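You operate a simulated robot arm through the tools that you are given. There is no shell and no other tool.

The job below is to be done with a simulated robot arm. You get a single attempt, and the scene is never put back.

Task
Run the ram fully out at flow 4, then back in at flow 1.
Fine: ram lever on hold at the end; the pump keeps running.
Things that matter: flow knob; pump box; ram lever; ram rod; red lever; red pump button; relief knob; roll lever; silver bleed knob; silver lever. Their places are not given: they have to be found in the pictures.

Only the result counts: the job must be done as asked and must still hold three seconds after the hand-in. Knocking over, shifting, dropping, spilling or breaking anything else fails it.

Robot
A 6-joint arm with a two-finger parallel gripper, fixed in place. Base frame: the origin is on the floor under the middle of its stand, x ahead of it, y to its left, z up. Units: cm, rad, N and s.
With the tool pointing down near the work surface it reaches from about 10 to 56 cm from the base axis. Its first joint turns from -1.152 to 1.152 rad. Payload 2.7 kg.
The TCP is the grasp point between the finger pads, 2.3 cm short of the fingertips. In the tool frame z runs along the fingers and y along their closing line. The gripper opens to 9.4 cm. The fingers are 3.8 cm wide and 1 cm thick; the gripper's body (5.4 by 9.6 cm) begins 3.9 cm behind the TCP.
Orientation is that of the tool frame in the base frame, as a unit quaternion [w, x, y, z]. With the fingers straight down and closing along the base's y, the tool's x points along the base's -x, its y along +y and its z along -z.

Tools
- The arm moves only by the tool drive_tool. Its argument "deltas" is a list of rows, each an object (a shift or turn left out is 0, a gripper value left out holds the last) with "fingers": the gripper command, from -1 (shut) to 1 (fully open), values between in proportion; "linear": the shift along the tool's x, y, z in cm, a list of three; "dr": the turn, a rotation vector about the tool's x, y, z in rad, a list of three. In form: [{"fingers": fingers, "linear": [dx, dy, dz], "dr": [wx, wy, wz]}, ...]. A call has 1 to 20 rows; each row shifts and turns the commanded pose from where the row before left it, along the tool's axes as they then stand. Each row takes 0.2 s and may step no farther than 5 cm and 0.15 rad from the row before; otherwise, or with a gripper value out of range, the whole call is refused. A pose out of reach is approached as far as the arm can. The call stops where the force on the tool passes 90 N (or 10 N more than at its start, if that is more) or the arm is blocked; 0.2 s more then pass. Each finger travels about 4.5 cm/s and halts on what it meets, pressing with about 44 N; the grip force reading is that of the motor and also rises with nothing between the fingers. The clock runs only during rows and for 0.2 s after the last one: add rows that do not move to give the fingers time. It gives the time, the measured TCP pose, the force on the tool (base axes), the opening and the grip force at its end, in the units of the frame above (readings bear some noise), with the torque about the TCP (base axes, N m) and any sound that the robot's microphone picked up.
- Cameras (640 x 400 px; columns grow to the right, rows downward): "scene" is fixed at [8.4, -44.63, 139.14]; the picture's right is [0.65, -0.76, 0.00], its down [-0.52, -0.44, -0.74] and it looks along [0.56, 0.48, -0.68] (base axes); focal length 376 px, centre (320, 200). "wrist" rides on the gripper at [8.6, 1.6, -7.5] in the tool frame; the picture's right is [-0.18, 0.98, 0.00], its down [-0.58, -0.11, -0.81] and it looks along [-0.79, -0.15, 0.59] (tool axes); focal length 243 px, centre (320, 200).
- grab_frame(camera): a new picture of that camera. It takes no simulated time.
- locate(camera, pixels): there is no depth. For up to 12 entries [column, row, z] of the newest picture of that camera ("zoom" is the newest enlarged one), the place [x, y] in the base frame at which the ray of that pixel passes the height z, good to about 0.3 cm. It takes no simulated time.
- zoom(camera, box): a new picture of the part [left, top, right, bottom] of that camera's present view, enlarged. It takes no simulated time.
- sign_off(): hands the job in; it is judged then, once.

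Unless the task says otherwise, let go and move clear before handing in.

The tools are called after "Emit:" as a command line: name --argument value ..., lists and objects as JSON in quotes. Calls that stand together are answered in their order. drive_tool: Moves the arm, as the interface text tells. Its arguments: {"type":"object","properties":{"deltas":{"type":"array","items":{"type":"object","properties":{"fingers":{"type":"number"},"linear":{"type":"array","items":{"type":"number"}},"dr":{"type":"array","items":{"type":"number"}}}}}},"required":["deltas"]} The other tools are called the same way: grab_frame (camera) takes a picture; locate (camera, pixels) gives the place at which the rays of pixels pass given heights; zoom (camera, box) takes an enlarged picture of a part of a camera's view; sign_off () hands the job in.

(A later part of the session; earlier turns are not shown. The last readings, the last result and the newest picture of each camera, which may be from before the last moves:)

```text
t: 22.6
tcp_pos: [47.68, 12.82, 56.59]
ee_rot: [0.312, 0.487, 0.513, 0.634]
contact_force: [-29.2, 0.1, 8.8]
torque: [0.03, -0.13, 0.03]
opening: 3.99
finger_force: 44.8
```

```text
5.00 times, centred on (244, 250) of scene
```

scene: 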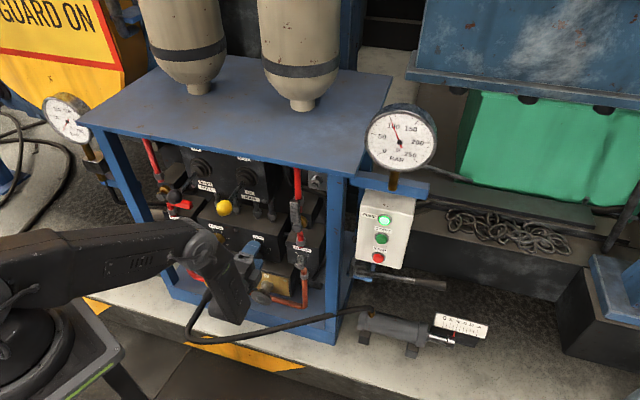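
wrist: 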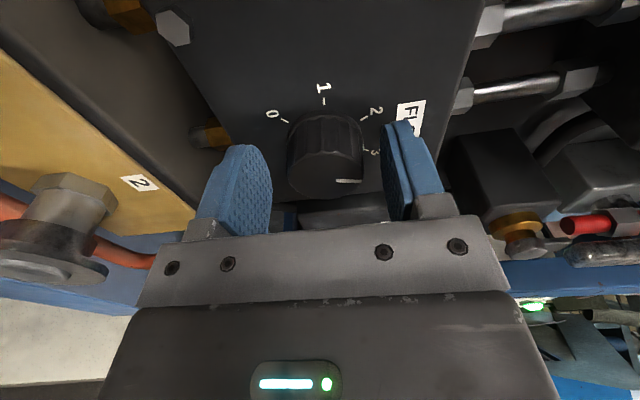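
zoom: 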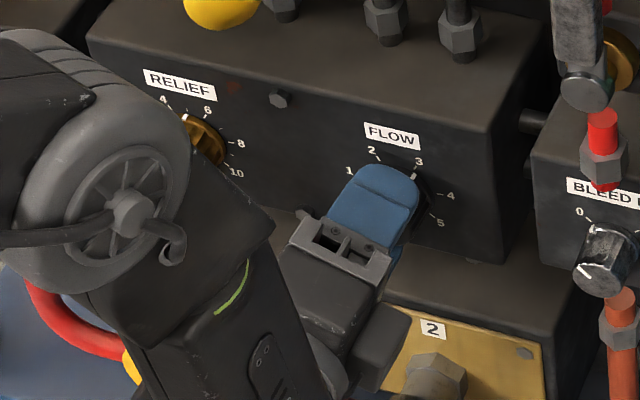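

The knob turns with the fingers and now sits near 3.1; my fit gave a starting value of about 2.85, so about 0.79 rad remains to reach 4. I'll relieve the axial push slightly and turn the rest.

Emit:
drive_tool --deltas '[{"linear": [0, 0, -0.1]}, {"dr": [0, 0, 0.13]}, {"dr": [0, 0, 0.13]}, {"dr": [0, 0, 0.13]}, {"dr": [0, 0, 0.13]}, {"dr": [0, 0, 0.13]}, {"dr": [0, 0, 0.137]}, {}]'

Emit:
zoom --camera "wrist" --box '[256, 80, 416, 220]'

Emit:
zoom --camera "scene" --box '[220, 220, 300, 270]'

```text
t: 24.4
tcp_pos: [47.82, 12.72, 56.65]
ee_rot: [0.046, 0.645, 0.284, 0.708]
contact_force: [-19.2, -1.9, 20.9]
torque: [0.1, -0.39, 0.25]
opening: 4.03
finger_force: 45.5
```

```text
2.86 times, centred on (336, 150) of wrist
```

zoom: 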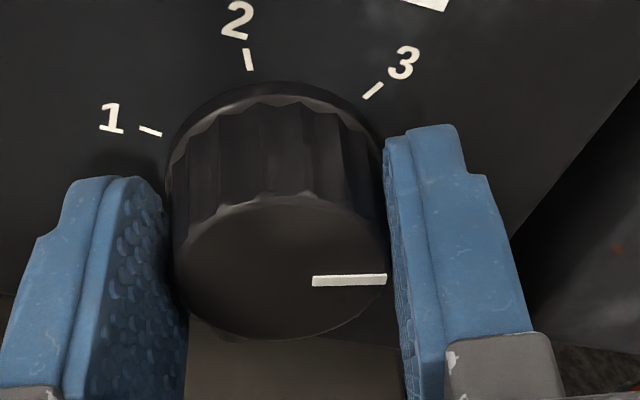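

```text
8.00 times, centred on (260, 245) of scene
```

zoom: 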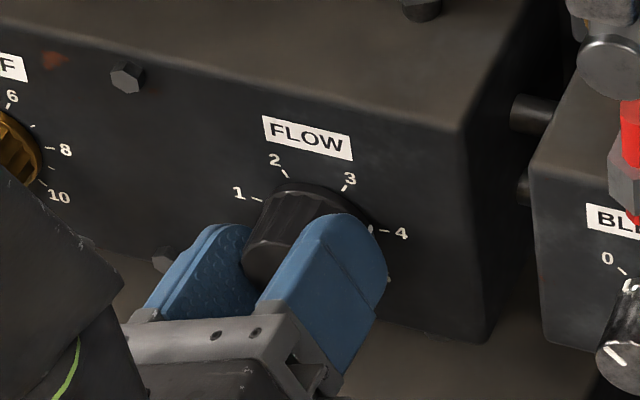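

The base mark now lines up with tick 4 at about (370,230) in the zoom. I'll release and back off to read it without the fingers in the way.

Emit:
drive_tool --deltas '[{"fingers": 0.3}, {"fingers": 0.3}, {"fingers": 0.3}, {"linear": [0, 0, -2.5]}, {"linear": [0, 0, -3]}, {}]'

Emit:
zoom --camera "wrist" --box '[240, 20, 400, 140]'

Emit:
zoom --camera "scene" --box '[230, 225, 294, 265]'

```text
t: 25.8
tcp_pos: [42.83, 10.79, 56.71]
ee_rot: [0.048, 0.647, 0.285, 0.706]
contact_force: [0.3, -0.2, 0.2]
torque: [0.0, -0.02, -0.01]
opening: 6.12
finger_force: 0.0
```

```text
3.33 times, centred on (320, 80) of wrist
```

zoom: 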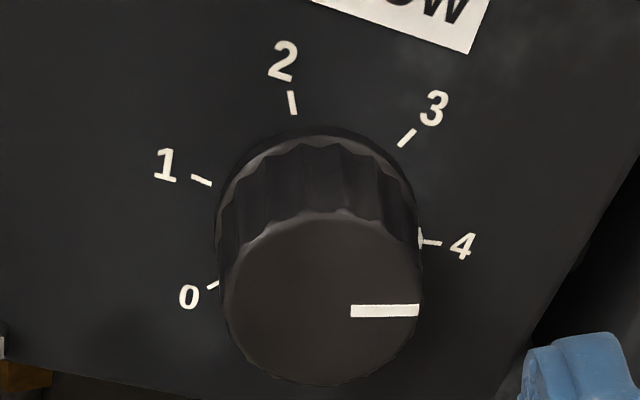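

```text
10.00 times, centred on (262, 245) of scene
```

zoom: 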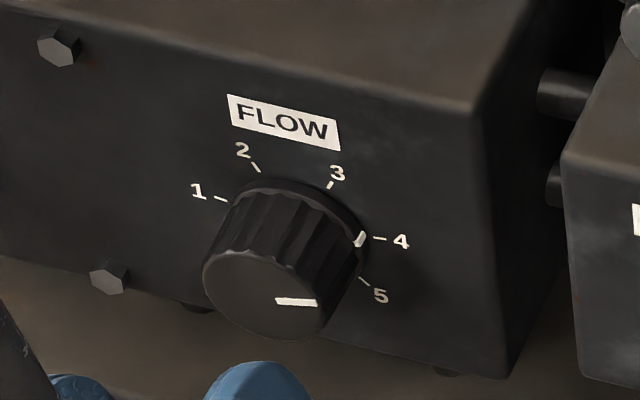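

The pointer lines up with 4 in both views (mark (420,238) next to its tick). I'll back away, roll level, and shift to the right so I can then come at the ram lever from the side; on the way I'll recheck the dial face-on.

Emit:
drive_tool --deltas '[{"linear": [0, 0, -2.5]}, {"linear": [0, 0, -2.5]}, {"dr": [0, 0, -0.136]}, {"dr": [0, 0, -0.136]}, {"dr": [0, 0, -0.136]}, {"dr": [0, 0, -0.136]}, {"dr": [0, 0, -0.136]}, {"dr": [0, 0, -0.136]}, {"dr": [0, 0, -0.136]}, {"dr": [0, 0, -0.135]}, {"linear": [-2.3, 2.3, -1.1]}, {"linear": [-2.3, 2.3, -1.1]}, {"linear": [-2.3, 2.3, -1.1]}, {"linear": [-2.3, 2.3, -1.1]}, {}]'

Emit:
grab_frame --camera "scene"

```text
t: 29.0
tcp_pos: [36.61, -0.7, 65.61]
ee_rot: [0.405, 0.406, 0.579, 0.579]
contact_force: [0.4, 0.0, -0.2]
torque: [-0.03, -0.01, -0.01]
opening: 6.08
finger_force: 0.0
```

```text
taken
```

scene: 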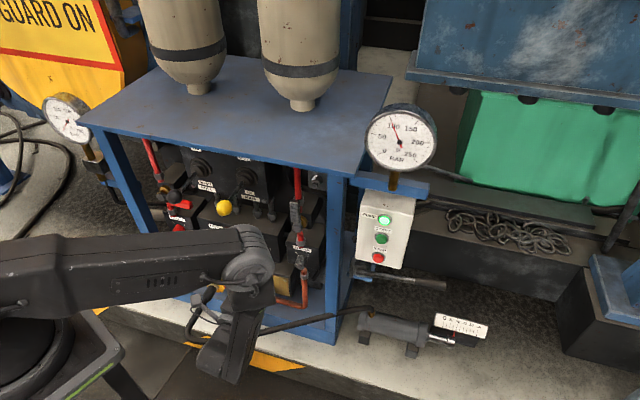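

All clear. Now I'll yaw the hand so that it points to the left along the panel, with the camera facing the panel.

Emit:
drive_tool --deltas '[{"dr": [0, 0.1364, 0]}, {"dr": [0, 0.1364, 0]}, {"dr": [0, 0.1364, 0]}, {"dr": [0, 0.1364, 0]}, {"dr": [0, 0.1364, 0]}, {"dr": [0, 0.1364, 0]}, {"dr": [0, 0.1364, 0]}, {"dr": [0, 0.1364, 0]}, {"dr": [0, 0.1364, 0]}, {}]'

Emit:
grab_frame --camera "scene"

Emit:
grab_frame --camera "wrist"

```text
t: 31.2
tcp_pos: [36.86, -0.84, 65.75]
ee_rot: [-0.002, -0.002, 0.707, 0.707]
contact_force: [0.2, 0.6, -0.2]
torque: [-0.02, -0.02, 0.02]
opening: 6.12
finger_force: 0.1
```

```text
taken
```

scene: 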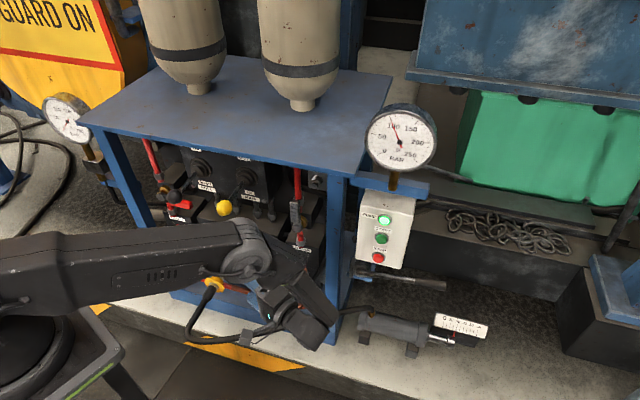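

```text
taken
```

wrist: 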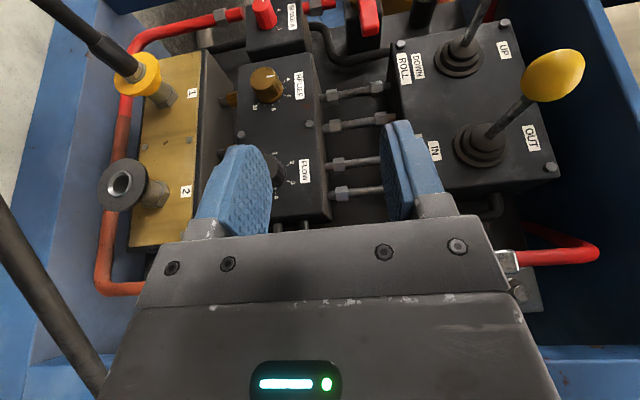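

The tool now points along +y with the camera facing the panel: the yellow ball is at (553,75), the OUT label at (531,137) and IN at (435,150). I'll zoom on the levers and what is visible of the flow dial.

Emit:
zoom --camera "wrist" --box '[380, 0, 620, 200]'

Emit:
zoom --camera "wrist" --box '[230, 50, 350, 210]'

Emit:
locate --camera "wrist" --pixels '[[553, 75, 90], [553, 75, 80], [480, 147, 85], [480, 147, 80], [531, 137, 90], [531, 137, 85], [435, 150, 80], [435, 150, 75], [462, 52, 85], [462, 52, 80]]'

Emit:
locate --camera "scene" --pixels '[[225, 207, 90], [225, 207, 80], [247, 175, 90], [247, 175, 80]]'

```text
2.00 times, centred on (500, 100) of wrist
```

zoom: 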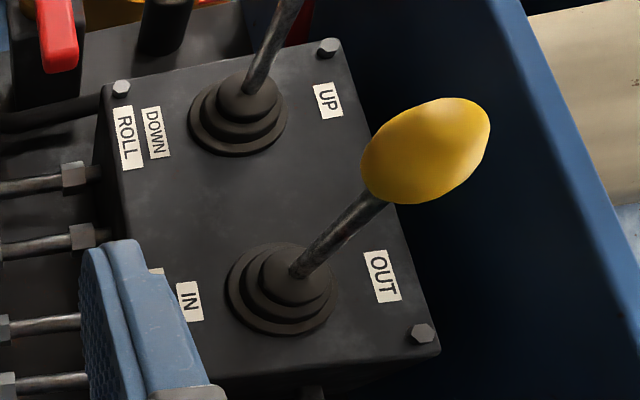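

```text
2.50 times, centred on (290, 130) of wrist
```

zoom: 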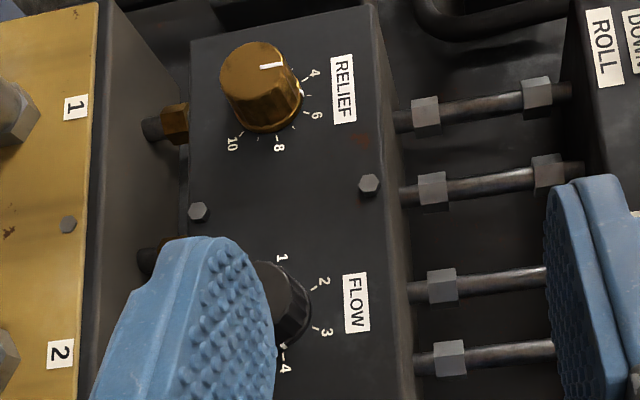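

```text
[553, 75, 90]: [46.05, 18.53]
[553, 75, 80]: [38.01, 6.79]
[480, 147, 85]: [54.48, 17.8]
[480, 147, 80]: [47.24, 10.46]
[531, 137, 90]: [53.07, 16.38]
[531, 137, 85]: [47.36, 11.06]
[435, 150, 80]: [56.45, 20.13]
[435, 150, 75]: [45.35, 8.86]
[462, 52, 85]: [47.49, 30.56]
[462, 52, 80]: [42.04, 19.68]
```

```text
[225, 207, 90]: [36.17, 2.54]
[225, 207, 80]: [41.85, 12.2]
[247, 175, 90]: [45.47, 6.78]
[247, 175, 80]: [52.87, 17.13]
```

Ball ≈(40.1,9.7,82.8) and boot ≈(51,14.4,82.7), so the ram lever is level, i.e. on hold, and about 12 cm long. I'll rise beside it at y≈-1 with a wider opening and then look again.

Emit:
drive_tool --deltas '[{"linear": [-0.8, 4.25, 0], "fingers": 0.5}, {"linear": [-0.8, 4.25, 0]}, {"linear": [-0.8, 4.25, 0]}, {"linear": [-0.8, 4.3, 0]}, {}]'

Emit:
grab_frame --camera "scene"

Emit:
grab_frame --camera "wrist"

```text
t: 32.4
tcp_pos: [39.78, -0.68, 82.8]
ee_rot: [0.0, -0.002, 0.707, 0.708]
contact_force: [-0.5, 0.2, 0.1]
torque: [0.0, -0.03, -0.02]
opening: 7.05
finger_force: 0.1
```

```text
taken
```

scene: 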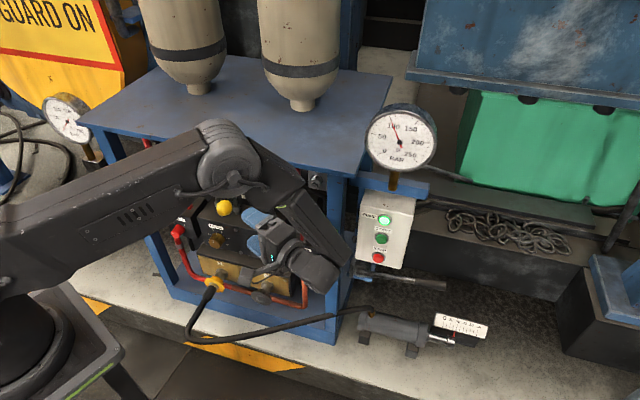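

```text
taken
```

wrist: 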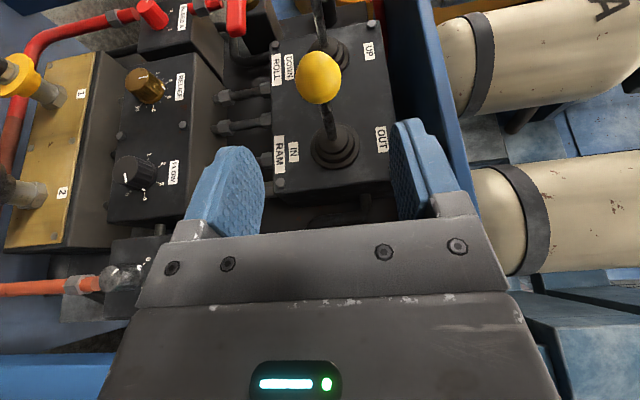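

The ball at (318,77) lies straight ahead of the fingers and the flow dial is visible at (135,170). I'll zoom the dial and pin down the ball's position.

Emit:
zoom --camera "wrist" --box '[90, 120, 218, 220]'

Emit:
zoom --camera "wrist" --box '[240, 20, 432, 220]'

Emit:
zoom --camera "scene" --box '[180, 180, 300, 260]'

Emit:
locate --camera "scene" --pixels '[[224.5, 207.5, 84], [224.5, 207.5, 82]]'

Emit:
locate --camera "wrist" --pixels '[[318, 77, 84], [318, 77, 82], [318, 77, 80]]'

```text
4.00 times, centred on (154, 170) of wrist
```

zoom: 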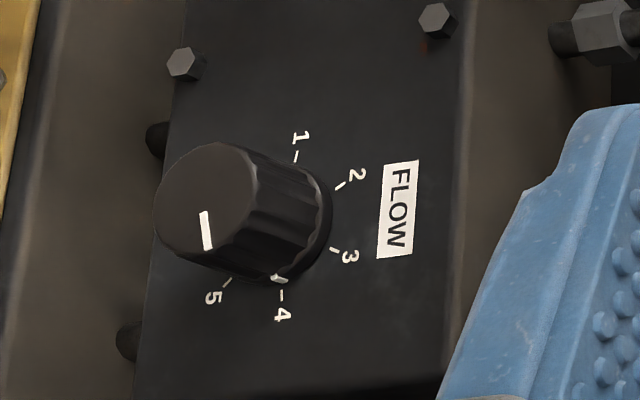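

```text
2.00 times, centred on (336, 120) of wrist
```

zoom: 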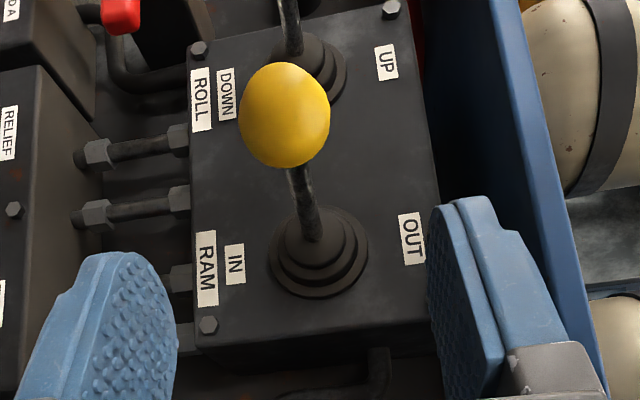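

```text
5.00 times, centred on (240, 220) of scene
```

zoom: 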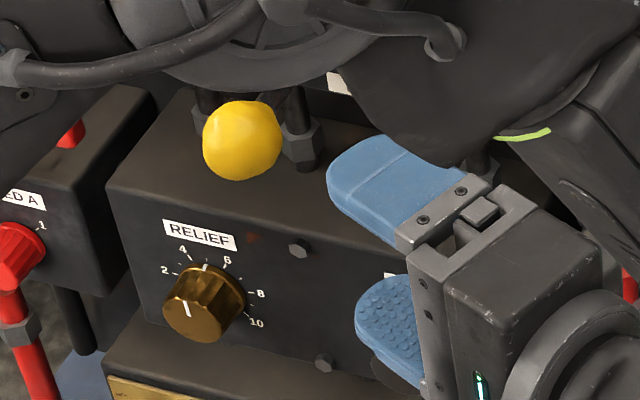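

```text
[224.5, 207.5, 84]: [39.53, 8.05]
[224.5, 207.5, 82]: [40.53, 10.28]
```

```text
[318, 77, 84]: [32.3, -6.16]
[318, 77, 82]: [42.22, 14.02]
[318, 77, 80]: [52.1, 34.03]
```

The dial fit gives about 3.96, and the ball is at about (40.2,9.7,82.5), straight ahead of the fingers. I'll advance along +y so the ball sits between the pads.

Emit:
drive_tool --deltas '[{"linear": [-0.2, -0.1, 3]}, {"linear": [-0.2, -0.1, 3]}, {"linear": [0, 0, 2.2]}, {"linear": [0, 0, 2.0]}, {}]'

Emit:
grab_frame --camera "wrist"

Emit:
grab_frame --camera "scene"

```text
t: 33.6
tcp_pos: [40.44, 9.47, 82.68]
ee_rot: [-0.002, -0.001, 0.707, 0.707]
contact_force: [0.1, 0.2, -0.6]
torque: [0.01, 0.01, 0.0]
opening: 7.05
finger_force: 0.2
```

```text
taken
```

wrist: 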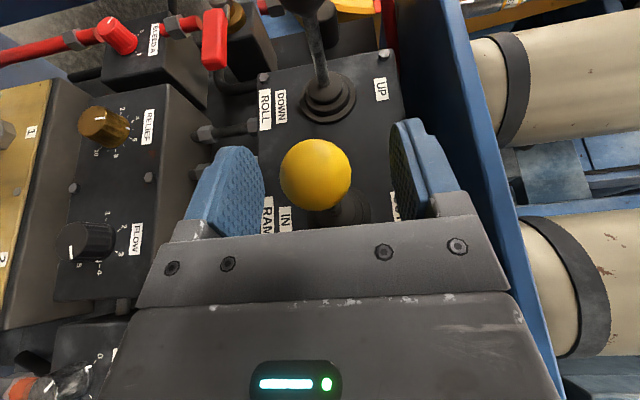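

```text
taken
```

scene: 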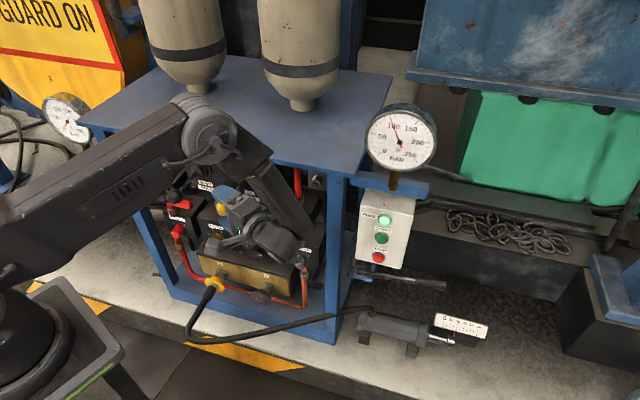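

The ball is centred between the pads at (316,175). I'll lower by 0.15 cm and close to a loose cage of about 4 cm so that I can steer the lever without clamping it.

Emit:
drive_tool --deltas '[{"linear": [0, -0.15, 0.2]}, {"fingers": -0.15}, {}, {}, {}]'

Emit:
zoom --camera "wrist" --box '[220, 80, 440, 260]'

Emit:
zoom --camera "scene" --box '[440, 300, 500, 350]'

```text
t: 34.8
tcp_pos: [40.4, 9.52, 82.6]
ee_rot: [-0.001, -0.001, 0.707, 0.707]
contact_force: [-0.1, 0.1, 0.6]
torque: [0.01, 0.02, -0.01]
opening: 4.02
finger_force: 0.0
```

```text
2.22 times, centred on (330, 170) of wrist
```

zoom: 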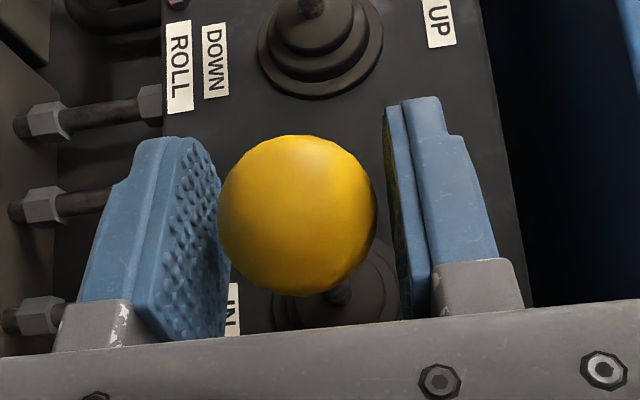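

```text
8.00 times, centred on (470, 325) of scene
```

zoom: 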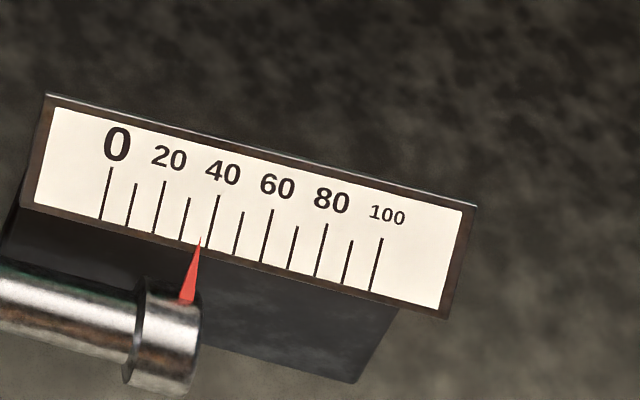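

The cage is free of contact and the ram pointer still reads about 36. I'll raise the lever toward OUT by about 15° and watch force and ram.

Emit:
drive_tool --deltas '[{"linear": [-0.05, 1.0, 0.02]}, {"linear": [-0.12, 1.05, 0.05]}, {"linear": [-0.22, 1.05, 0.07]}, {}]'

Emit:
zoom --camera "wrist" --box '[220, 80, 440, 260]'

Emit:
zoom --camera "scene" --box '[440, 300, 500, 350]'

```text
t: 35.8
tcp_pos: [40.8, 9.69, 85.56]
ee_rot: [-0.001, -0.001, 0.706, 0.708]
contact_force: [0.5, 0.1, 0.9]
torque: [0.02, 0.03, 0.03]
opening: 4.01
finger_force: 0.0
```

```text
2.22 times, centred on (330, 170) of wrist
```

zoom: 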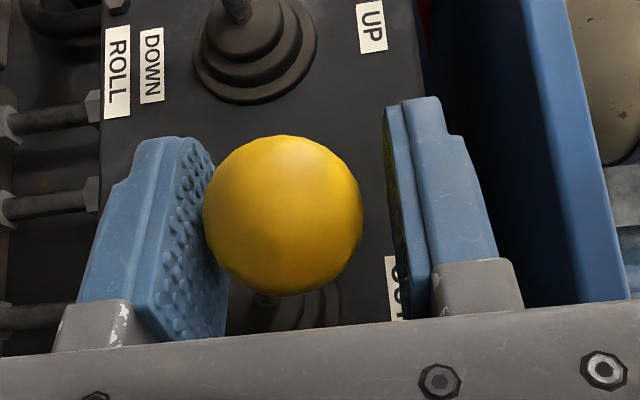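

```text
8.00 times, centred on (470, 325) of scene
```

zoom: 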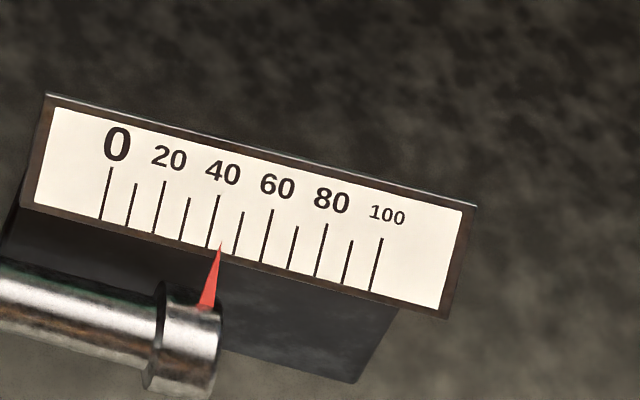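

The lever moves easily and the pointer has gone from about 36 to 43, so the ram is extending. I'll push the lever up further toward its stop.

Emit:
drive_tool --deltas '[{"linear": [-0.3, 1.0, 0.1]}, {"linear": [-0.35, 0.9, 0.12]}, {}]'

Emit:
zoom --camera "wrist" --box '[220, 80, 440, 260]'

Emit:
zoom --camera "scene" --box '[440, 300, 500, 350]'

```text
t: 36.6
tcp_pos: [41.39, 9.85, 87.3]
ee_rot: [-0.003, -0.001, 0.707, 0.707]
contact_force: [-3.1, -2.4, -10.4]
torque: [-0.04, 0.05, -0.02]
opening: 4.43
finger_force: 5.2
```

```text
2.22 times, centred on (330, 170) of wrist
```

zoom: 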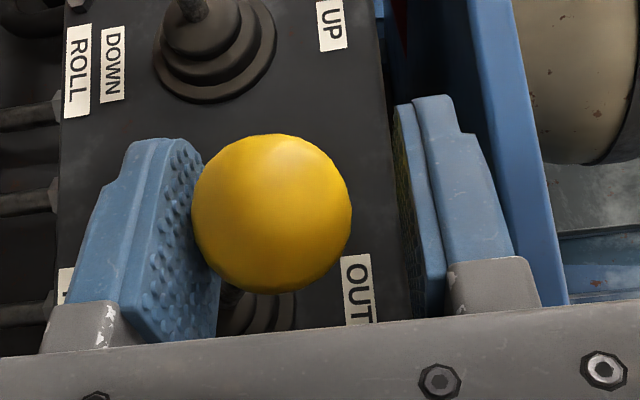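

```text
8.00 times, centred on (470, 325) of scene
```

zoom: 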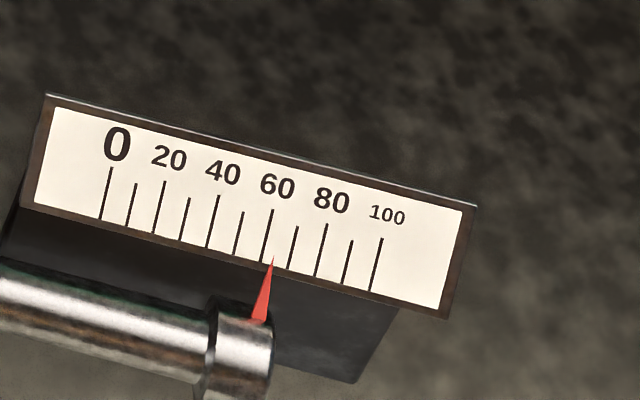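

The lever is at its upper stop (10 N) and the ram has reached about 64. I'll hold it here for about two seconds until the ram is fully out.

Emit:
drive_tool --deltas '[{}, {}, {}, {}, {}, {}, {}, {}, {}, {}]'

Emit:
zoom --camera "scene" --box '[440, 300, 500, 350]'

Emit:
grab_frame --camera "scene"

```text
t: 38.8
tcp_pos: [41.33, 9.85, 87.36]
ee_rot: [-0.002, 0.0, 0.707, 0.707]
contact_force: [-4.9, 1.2, -12.3]
torque: [0.0, 0.08, 0.01]
opening: 4.55
finger_force: 7.3
```

```text
8.00 times, centred on (470, 325) of scene
```

zoom: 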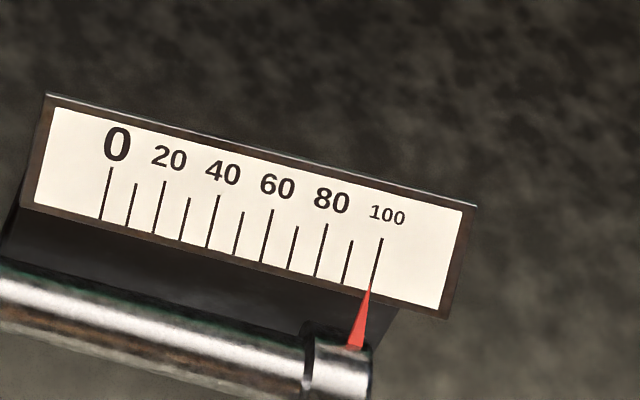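

```text
taken
```

scene: 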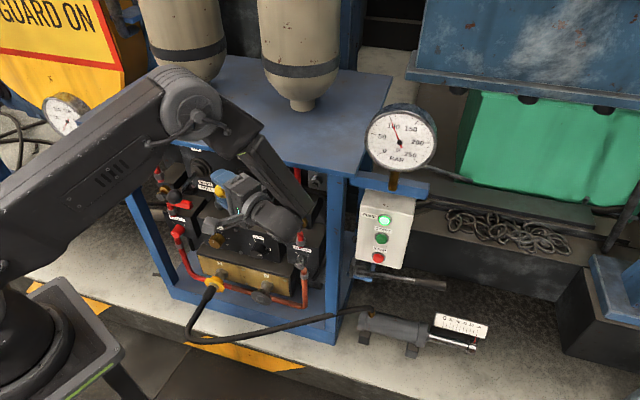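

The pointer sits exactly on 100, so the ram is fully out. Now I'll ease off, clamp the ball and bring the lever back down to hold at z=82.6, its starting height.

Emit:
drive_tool --deltas '[{"linear": [0.1, -0.5, -0.05]}, {"fingers": -1}, {}, {}]'

```text
t: 39.8
tcp_pos: [41.36, 9.84, 86.82]
ee_rot: [-0.001, -0.001, 0.708, 0.707]
contact_force: [17.5, 3.9, -20.0]
torque: [0.14, -0.21, -0.19]
opening: 3.44
finger_force: 45.5
```

The ball is clamped (diameter 3.44 cm). I'll follow the arc back down to the hold height.

Emit:
drive_tool --deltas '[{"linear": [0.38, -1.05, -0.14]}, {"linear": [0.28, -1.05, -0.1]}, {"linear": [0.2, -1.06, -0.06]}, {"linear": [0.1, -1.06, -0.04]}, {}]'

Emit:
zoom --camera "wrist" --box '[220, 80, 440, 260]'

Emit:
zoom --camera "scene" --box '[440, 300, 500, 350]'

```text
t: 41.0
tcp_pos: [40.22, 9.44, 82.59]
ee_rot: [-0.002, -0.001, 0.706, 0.708]
contact_force: [-3.9, -13.9, 5.0]
torque: [0.24, -0.49, 0.14]
opening: 3.45
finger_force: 45.7
```

```text
2.22 times, centred on (330, 170) of wrist
```

zoom: 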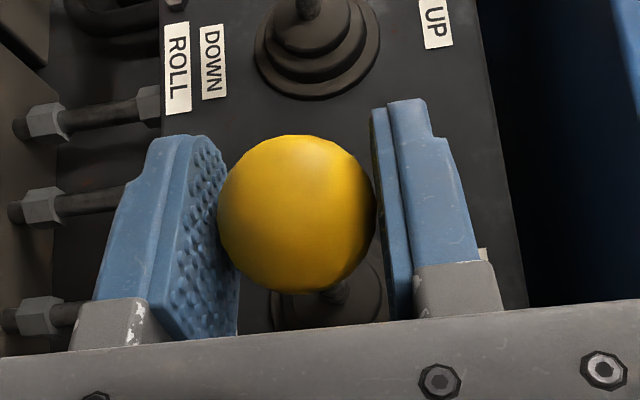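

```text
8.00 times, centred on (470, 325) of scene
```

zoom: 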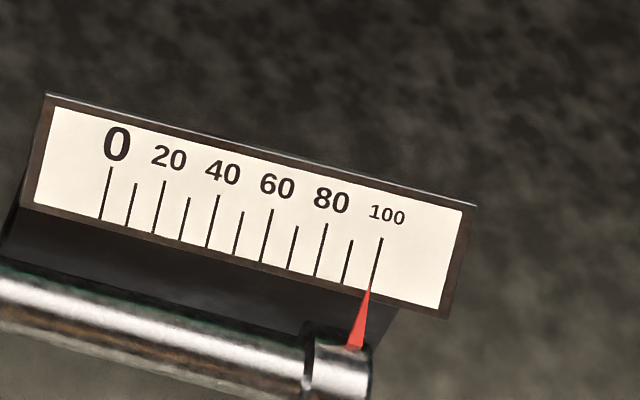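

The lever is back at its original position and the ram stays at 100. I'll open the fingers and withdraw to the right, then verify that both hold.

Emit:
drive_tool --deltas '[{"fingers": 0.5}, {}, {}, {"linear": [0, 0, -2.5]}, {"linear": [0, 0, -2.5]}, {"linear": [0, 0, -2.5]}, {"linear": [0, 0, -2.8]}, {}]'

Emit:
grab_frame --camera "wrist"

Emit:
grab_frame --camera "scene"

Emit:
zoom --camera "scene" --box '[440, 300, 500, 350]'

```text
t: 42.8
tcp_pos: [40.25, -0.74, 82.68]
ee_rot: [-0.002, -0.002, 0.706, 0.708]
contact_force: [0.6, -0.7, 0.9]
torque: [0.01, -0.01, 0.01]
opening: 7.03
finger_force: 0.0
```

```text
taken
```

wrist: 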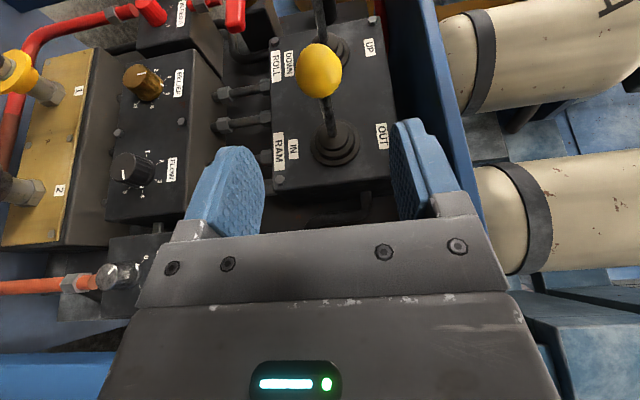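

```text
taken
```

scene: 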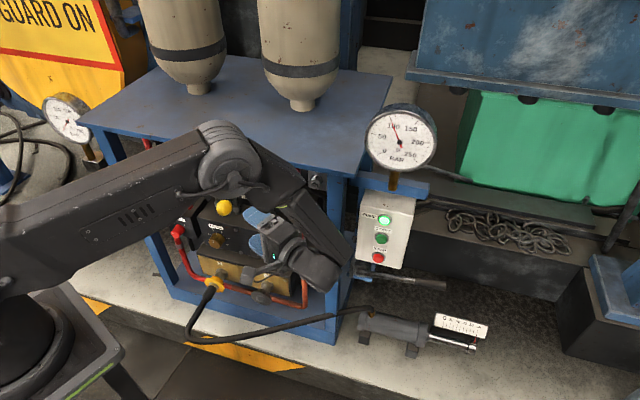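

```text
8.00 times, centred on (470, 325) of scene
```

zoom: 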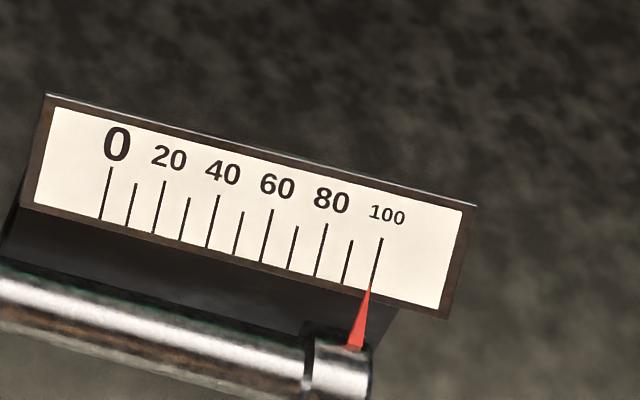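

The lever stays level after release and the ram remains at 100. I'll retrace my path: down beside the panel, yaw to face the knob, and go to the pre-grasp with a +45° roll for the counter-clockwise turn to 1.

Emit:
drive_tool --deltas '[{"linear": [0.85, -4.25, 0], "fingers": 0.3}, {"linear": [0.85, -4.25, 0]}, {"linear": [0.85, -4.25, 0]}, {"linear": [0.85, -4.25, 0]}, {"dr": [0, -0.1364, 0]}, {"dr": [0, -0.1364, 0]}, {"dr": [0, -0.1364, 0]}, {"dr": [0, -0.1364, 0]}, {"dr": [0, -0.1364, 0]}, {"dr": [0, -0.1364, 0]}, {"dr": [0, -0.1364, 0]}, {"dr": [0, -0.1364, 0]}, {"dr": [0, -0.1364, 0]}, {}]'

```text
t: 45.8
tcp_pos: [36.99, -0.7, 65.58]
ee_rot: [0.406, 0.407, 0.578, 0.579]
contact_force: [-1.0, -0.1, 0.5]
torque: [0.0, 0.04, 0.01]
opening: 6.12
finger_force: 0.0
```

The hand is back in front of the panel at the expected pose. I'll move to the pre-grasp and roll +45°.

Emit:
drive_tool --deltas '[{"linear": [2.26, -2.26, 2.35]}, {"linear": [2.26, -2.26, 2.35]}, {"linear": [2.26, -2.26, 2.35]}, {"linear": [2.27, -2.25, 2.36]}, {"dr": [0, 0, 0.131]}, {"dr": [0, 0, 0.131]}, {"dr": [0, 0, 0.131]}, {"dr": [0, 0, 0.131]}, {"dr": [0, 0, 0.131]}, {"dr": [0, 0, 0.131]}, {}]'

Emit:
grab_frame --camera "wrist"

Emit:
grab_frame --camera "scene"

```text
t: 48.2
tcp_pos: [42.91, 10.83, 56.71]
ee_rot: [0.153, 0.598, 0.378, 0.69]
contact_force: [-0.4, 0.7, 0.7]
torque: [0.03, 0.02, 0.01]
opening: 6.1
finger_force: 0.0
```

```text
taken
```

wrist: 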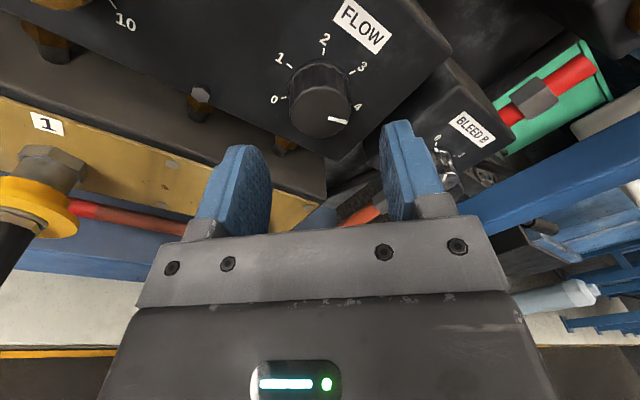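

```text
taken
```

scene: 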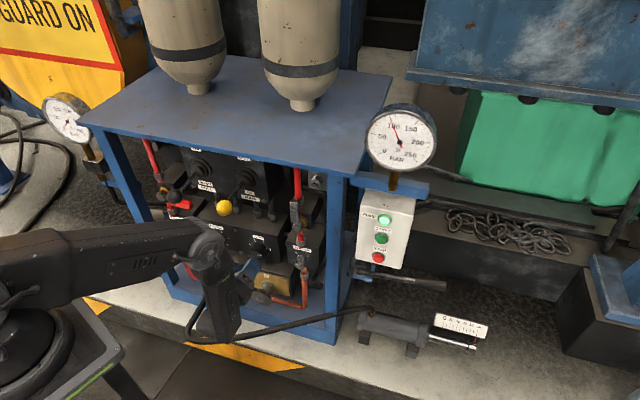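

The knob face is at about (320,112) with the pointer on 4, so alignment is right. I'll advance 5.3 cm and check the centring.

Emit:
drive_tool --deltas '[{"linear": [0.05, -0.15, 2]}, {"linear": [0, 0, 2]}, {"linear": [0, 0, 1.2]}, {}]'

Emit:
zoom --camera "wrist" --box '[240, 80, 400, 220]'

```text
t: 49.2
tcp_pos: [47.53, 12.79, 56.63]
ee_rot: [0.152, 0.596, 0.38, 0.691]
contact_force: [0.8, 0.2, -0.9]
torque: [-0.01, 0.03, -0.01]
opening: 6.13
finger_force: 0.1
```

```text
2.86 times, centred on (320, 150) of wrist
```

zoom: 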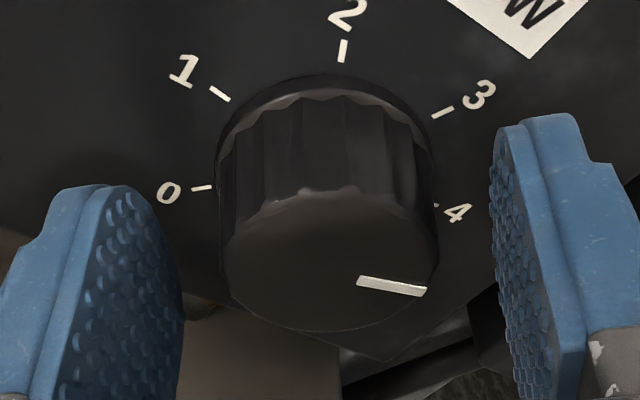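

The knob is nearly centred; I'll nudge 0.1 cm and close on it.

Emit:
drive_tool --deltas '[{"linear": [0, 0.1, 0.05]}, {}, {"fingers": -1}, {}, {}, {}]'

Emit:
zoom --camera "wrist" --box '[240, 80, 400, 220]'

```text
t: 50.6
tcp_pos: [47.65, 12.65, 56.62]
ee_rot: [0.152, 0.596, 0.38, 0.691]
contact_force: [3.2, 2.7, -4.3]
torque: [-0.04, 0.16, -0.01]
opening: 4.0
finger_force: 44.9
```

```text
2.86 times, centred on (320, 150) of wrist
```

zoom: 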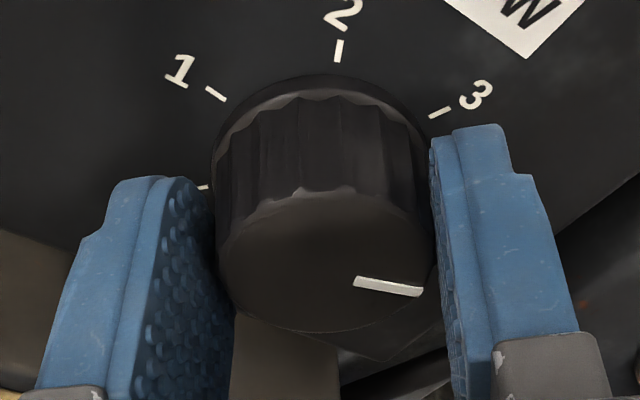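

A balanced grip (about 6 N). Now I'll turn counter-clockwise by 1.4 rad (80°).

Emit:
drive_tool --deltas '[{"dr": [0, 0, -0.14]}, {"dr": [0, 0, -0.14]}, {"dr": [0, 0, -0.14]}, {"dr": [0, 0, -0.14]}, {"dr": [0, 0, -0.14]}, {}]'

Emit:
zoom --camera "wrist" --box '[240, 80, 400, 220]'

```text
t: 52.0
tcp_pos: [47.7, 12.72, 56.58]
ee_rot: [0.38, 0.431, 0.563, 0.594]
contact_force: [-14.8, -6.1, -9.0]
torque: [-0.1, 0.34, -0.12]
opening: 3.96
finger_force: 45.1
```

```text
2.86 times, centred on (320, 150) of wrist
```

zoom: 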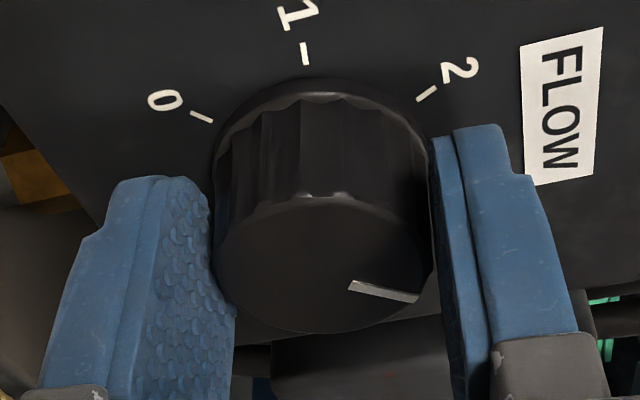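

The knob follows the fingers. I'll continue the counter-clockwise turn by another 0.7 rad.

Emit:
drive_tool --deltas '[{"dr": [0, 0, -0.14]}, {"dr": [0, 0, -0.14]}, {"dr": [0, 0, -0.14]}, {"dr": [0, 0, -0.14]}, {"dr": [0, 0, -0.14]}, {}]'

Emit:
zoom --camera "wrist" --box '[240, 80, 400, 220]'

Emit:
grab_frame --camera "scene"

```text
t: 53.4
tcp_pos: [47.66, 12.73, 56.36]
ee_rot: [0.559, 0.213, 0.678, 0.427]
contact_force: [8.4, 4.3, -32.2]
torque: [-0.01, 0.26, -0.24]
opening: 3.99
finger_force: 45.2
```

```text
2.86 times, centred on (320, 150) of wrist
```

zoom: 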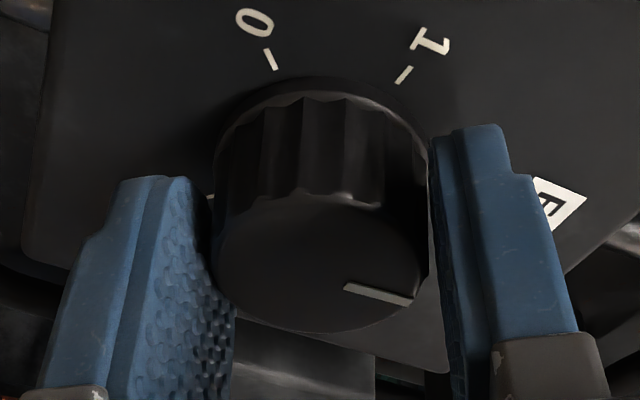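

```text
taken
```

scene: 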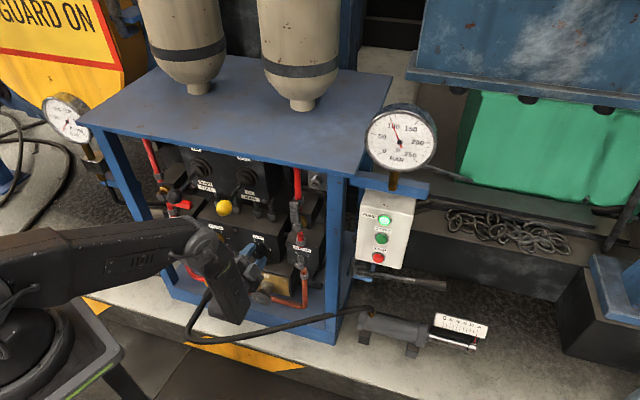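

The knob has turned about 80° to roughly 2.5. I'll release, back off a little, roll back and view the dial before regripping.

Emit:
drive_tool --deltas '[{"fingers": 0.3}, {}, {}, {"linear": [0, 0, -2.6]}, {"linear": [0, 0, -2.6]}, {"dr": [0, 0, 0.14]}, {"dr": [0, 0, 0.14]}, {"dr": [0, 0, 0.14]}, {"dr": [0, 0, 0.14]}, {"dr": [0, 0, 0.14]}, {"dr": [0, 0, 0.14]}, {"dr": [0, 0, 0.14]}, {"dr": [0, 0, 0.14]}, {"dr": [0, 0, 0.14]}, {"dr": [0, 0, 0.14]}, {}]'

Emit:
zoom --camera "wrist" --box '[240, 20, 400, 140]'

Emit:
zoom --camera "scene" --box '[230, 225, 294, 265]'

```text
t: 56.8
tcp_pos: [42.84, 10.96, 56.75]
ee_rot: [0.153, 0.597, 0.379, 0.691]
contact_force: [0.1, -0.3, -0.2]
torque: [-0.02, 0.0, 0.0]
opening: 6.11
finger_force: 0.1
```

```text
3.33 times, centred on (320, 80) of wrist
```

zoom: 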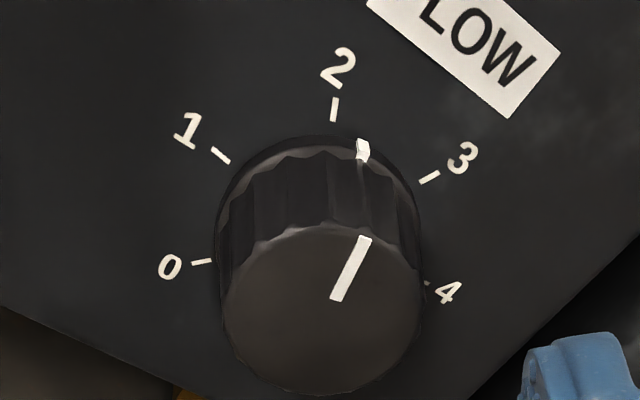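

```text
10.00 times, centred on (262, 245) of scene
```

zoom: 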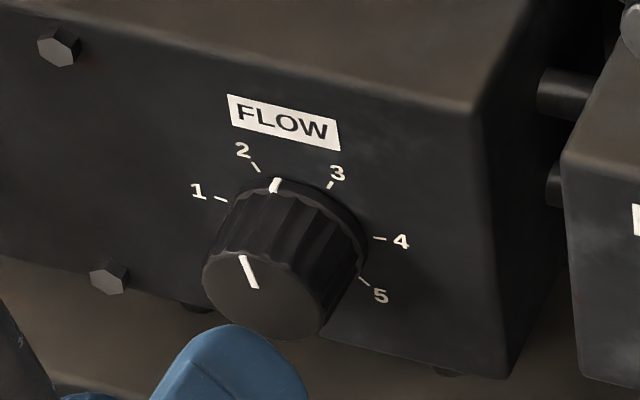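

Comparing views gives the pointer at about 2.3 (roughly -10°), so about 71° more is needed to reach 1. I'll advance and regrip.

Emit:
drive_tool --deltas '[{"linear": [-0.05, 0, 2]}, {"linear": [0, 0, 2]}, {"linear": [0, 0, 1.25]}, {}, {"fingers": -1}, {}, {}, {}]'

Emit:
zoom --camera "wrist" --box '[240, 80, 400, 220]'

```text
t: 58.6
tcp_pos: [47.85, 12.73, 56.57]
ee_rot: [0.153, 0.597, 0.38, 0.69]
contact_force: [3.5, 3.6, -2.3]
torque: [-0.01, 0.0, 0.02]
opening: 3.98
finger_force: 45.2
```

```text
2.86 times, centred on (320, 150) of wrist
```

zoom: 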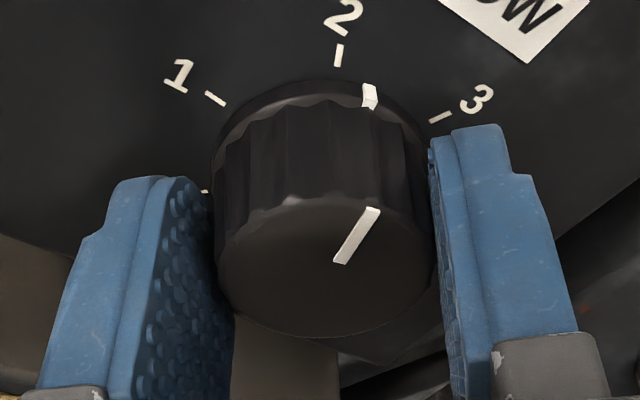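

A balanced grip with the base mark visible at (370,96) in the zoom. I'll turn 1.2 rad counter-clockwise and compare the mark with tick 1.

Emit:
drive_tool --deltas '[{"dr": [0, 0, -0.135]}, {"dr": [0, 0, -0.135]}, {"dr": [0, 0, -0.135]}, {"dr": [0, 0, -0.135]}, {"dr": [0, 0, -0.135]}, {"dr": [0, 0, -0.135]}, {"dr": [0, 0, -0.135]}, {"dr": [0, 0, -0.135]}, {"dr": [0, 0, -0.12]}, {}]'

Emit:
zoom --camera "wrist" --box '[240, 80, 400, 220]'

Emit:
zoom --camera "scene" --box '[230, 225, 294, 265]'

```text
t: 60.8
tcp_pos: [47.7, 12.76, 56.44]
ee_rot: [0.513, 0.279, 0.653, 0.482]
contact_force: [1.4, 5.4, -26.2]
torque: [0.02, 0.11, -0.48]
opening: 3.98
finger_force: 45.1
```

```text
2.86 times, centred on (320, 150) of wrist
```

zoom: 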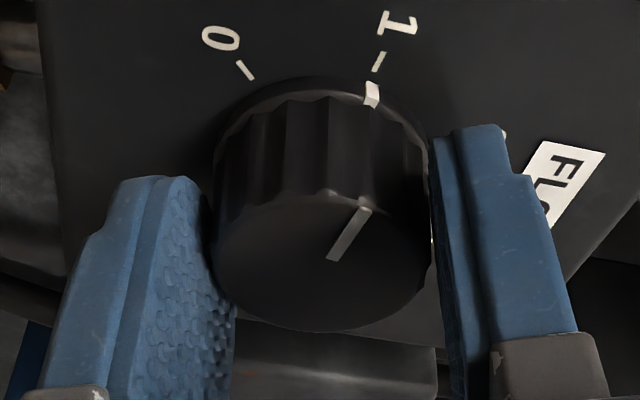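

```text
10.00 times, centred on (262, 245) of scene
```

zoom: 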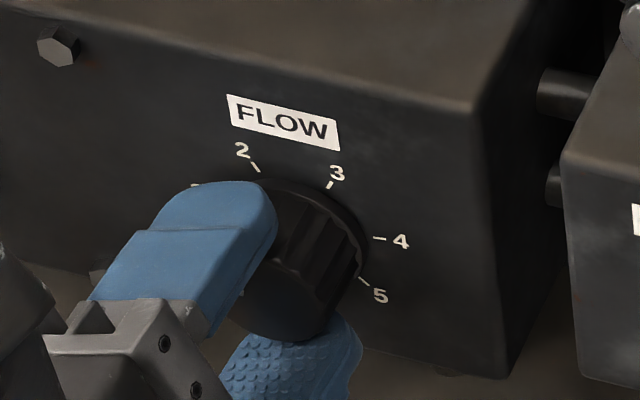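

Tick 1 at (379,61) is almost in line with the mark at (371,94), with the mark a few degrees short. I'll turn 0.05 rad more, then release and back off to measure.

Emit:
drive_tool --deltas '[{"dr": [0, 0, -0.05]}, {}, {"fingers": 0.3}, {}, {}, {"linear": [0, 0, -2.6]}, {"linear": [0, 0, -2.6]}, {"dr": [0, 0, 0.15]}, {"dr": [0, 0, 0.15]}, {"dr": [0, 0, 0.15]}, {"dr": [0, 0, 0.03]}, {}]'

Emit:
zoom --camera "wrist" --box '[240, 20, 400, 140]'

Emit:
zoom --camera "scene" --box '[230, 225, 294, 265]'

```text
t: 63.4
tcp_pos: [42.9, 11.07, 56.72]
ee_rot: [0.4, 0.412, 0.575, 0.583]
contact_force: [0.3, 0.1, -0.2]
torque: [0.01, 0.0, 0.01]
opening: 6.1
finger_force: 0.2
```

```text
3.33 times, centred on (320, 80) of wrist
```

zoom: 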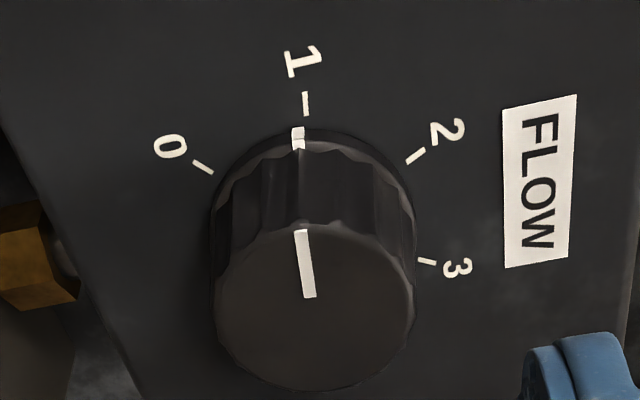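

```text
10.00 times, centred on (262, 245) of scene
```

zoom: 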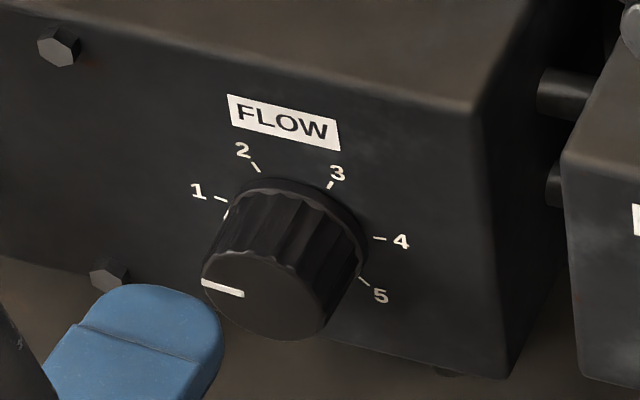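

My projection fit puts the pointer at about 0.9, i.e. around 5° too far, so I'll regrip and correct it. First I'll advance and close again.

Emit:
drive_tool --deltas '[{"linear": [-0.1, -0.12, 2]}, {"linear": [0, 0, 2]}, {"linear": [0, 0, 1.2]}, {}, {"fingers": -1}, {}, {}, {}]'

Emit:
zoom --camera "wrist" --box '[240, 80, 400, 220]'

```text
t: 65.2
tcp_pos: [47.91, 12.66, 56.42]
ee_rot: [0.401, 0.411, 0.576, 0.582]
contact_force: [9.6, 4.1, -13.7]
torque: [-0.13, 0.35, -0.05]
opening: 4.04
finger_force: 45.2
```

```text
2.86 times, centred on (320, 150) of wrist
```

zoom: 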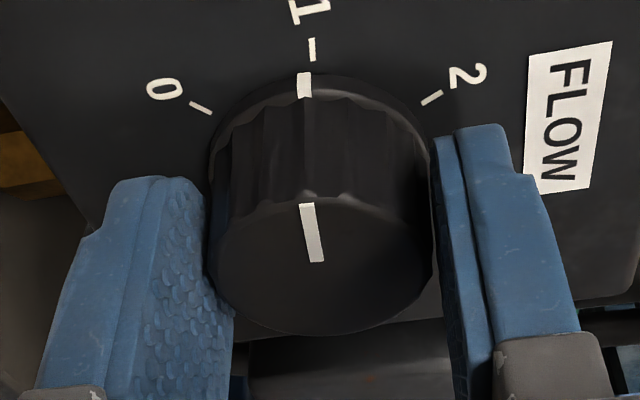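

The mark (305,85) sits slightly to the 0 side of tick 1 (312,49). I'll rotate +0.085 rad and compare.

Emit:
drive_tool --deltas '[{"dr": [0, 0, 0.045]}, {"dr": [0, 0, 0.045]}, {}]'

Emit:
zoom --camera "wrist" --box '[240, 80, 400, 220]'

```text
t: 66.0
tcp_pos: [47.86, 12.69, 56.46]
ee_rot: [0.373, 0.437, 0.557, 0.6]
contact_force: [13.0, 4.8, -13.9]
torque: [-0.18, 0.51, 0.01]
opening: 4.0
finger_force: 45.1
```

```text
2.86 times, centred on (320, 150) of wrist
```

zoom: 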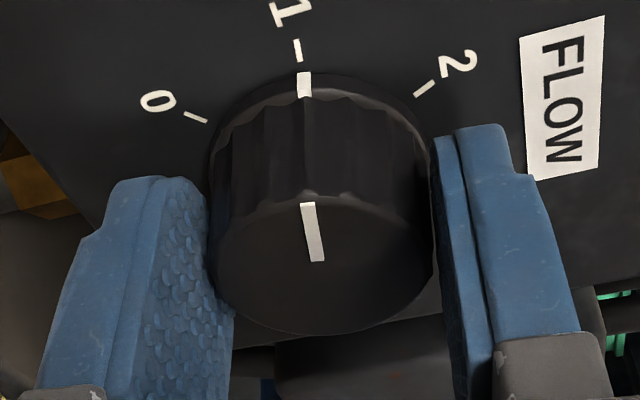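

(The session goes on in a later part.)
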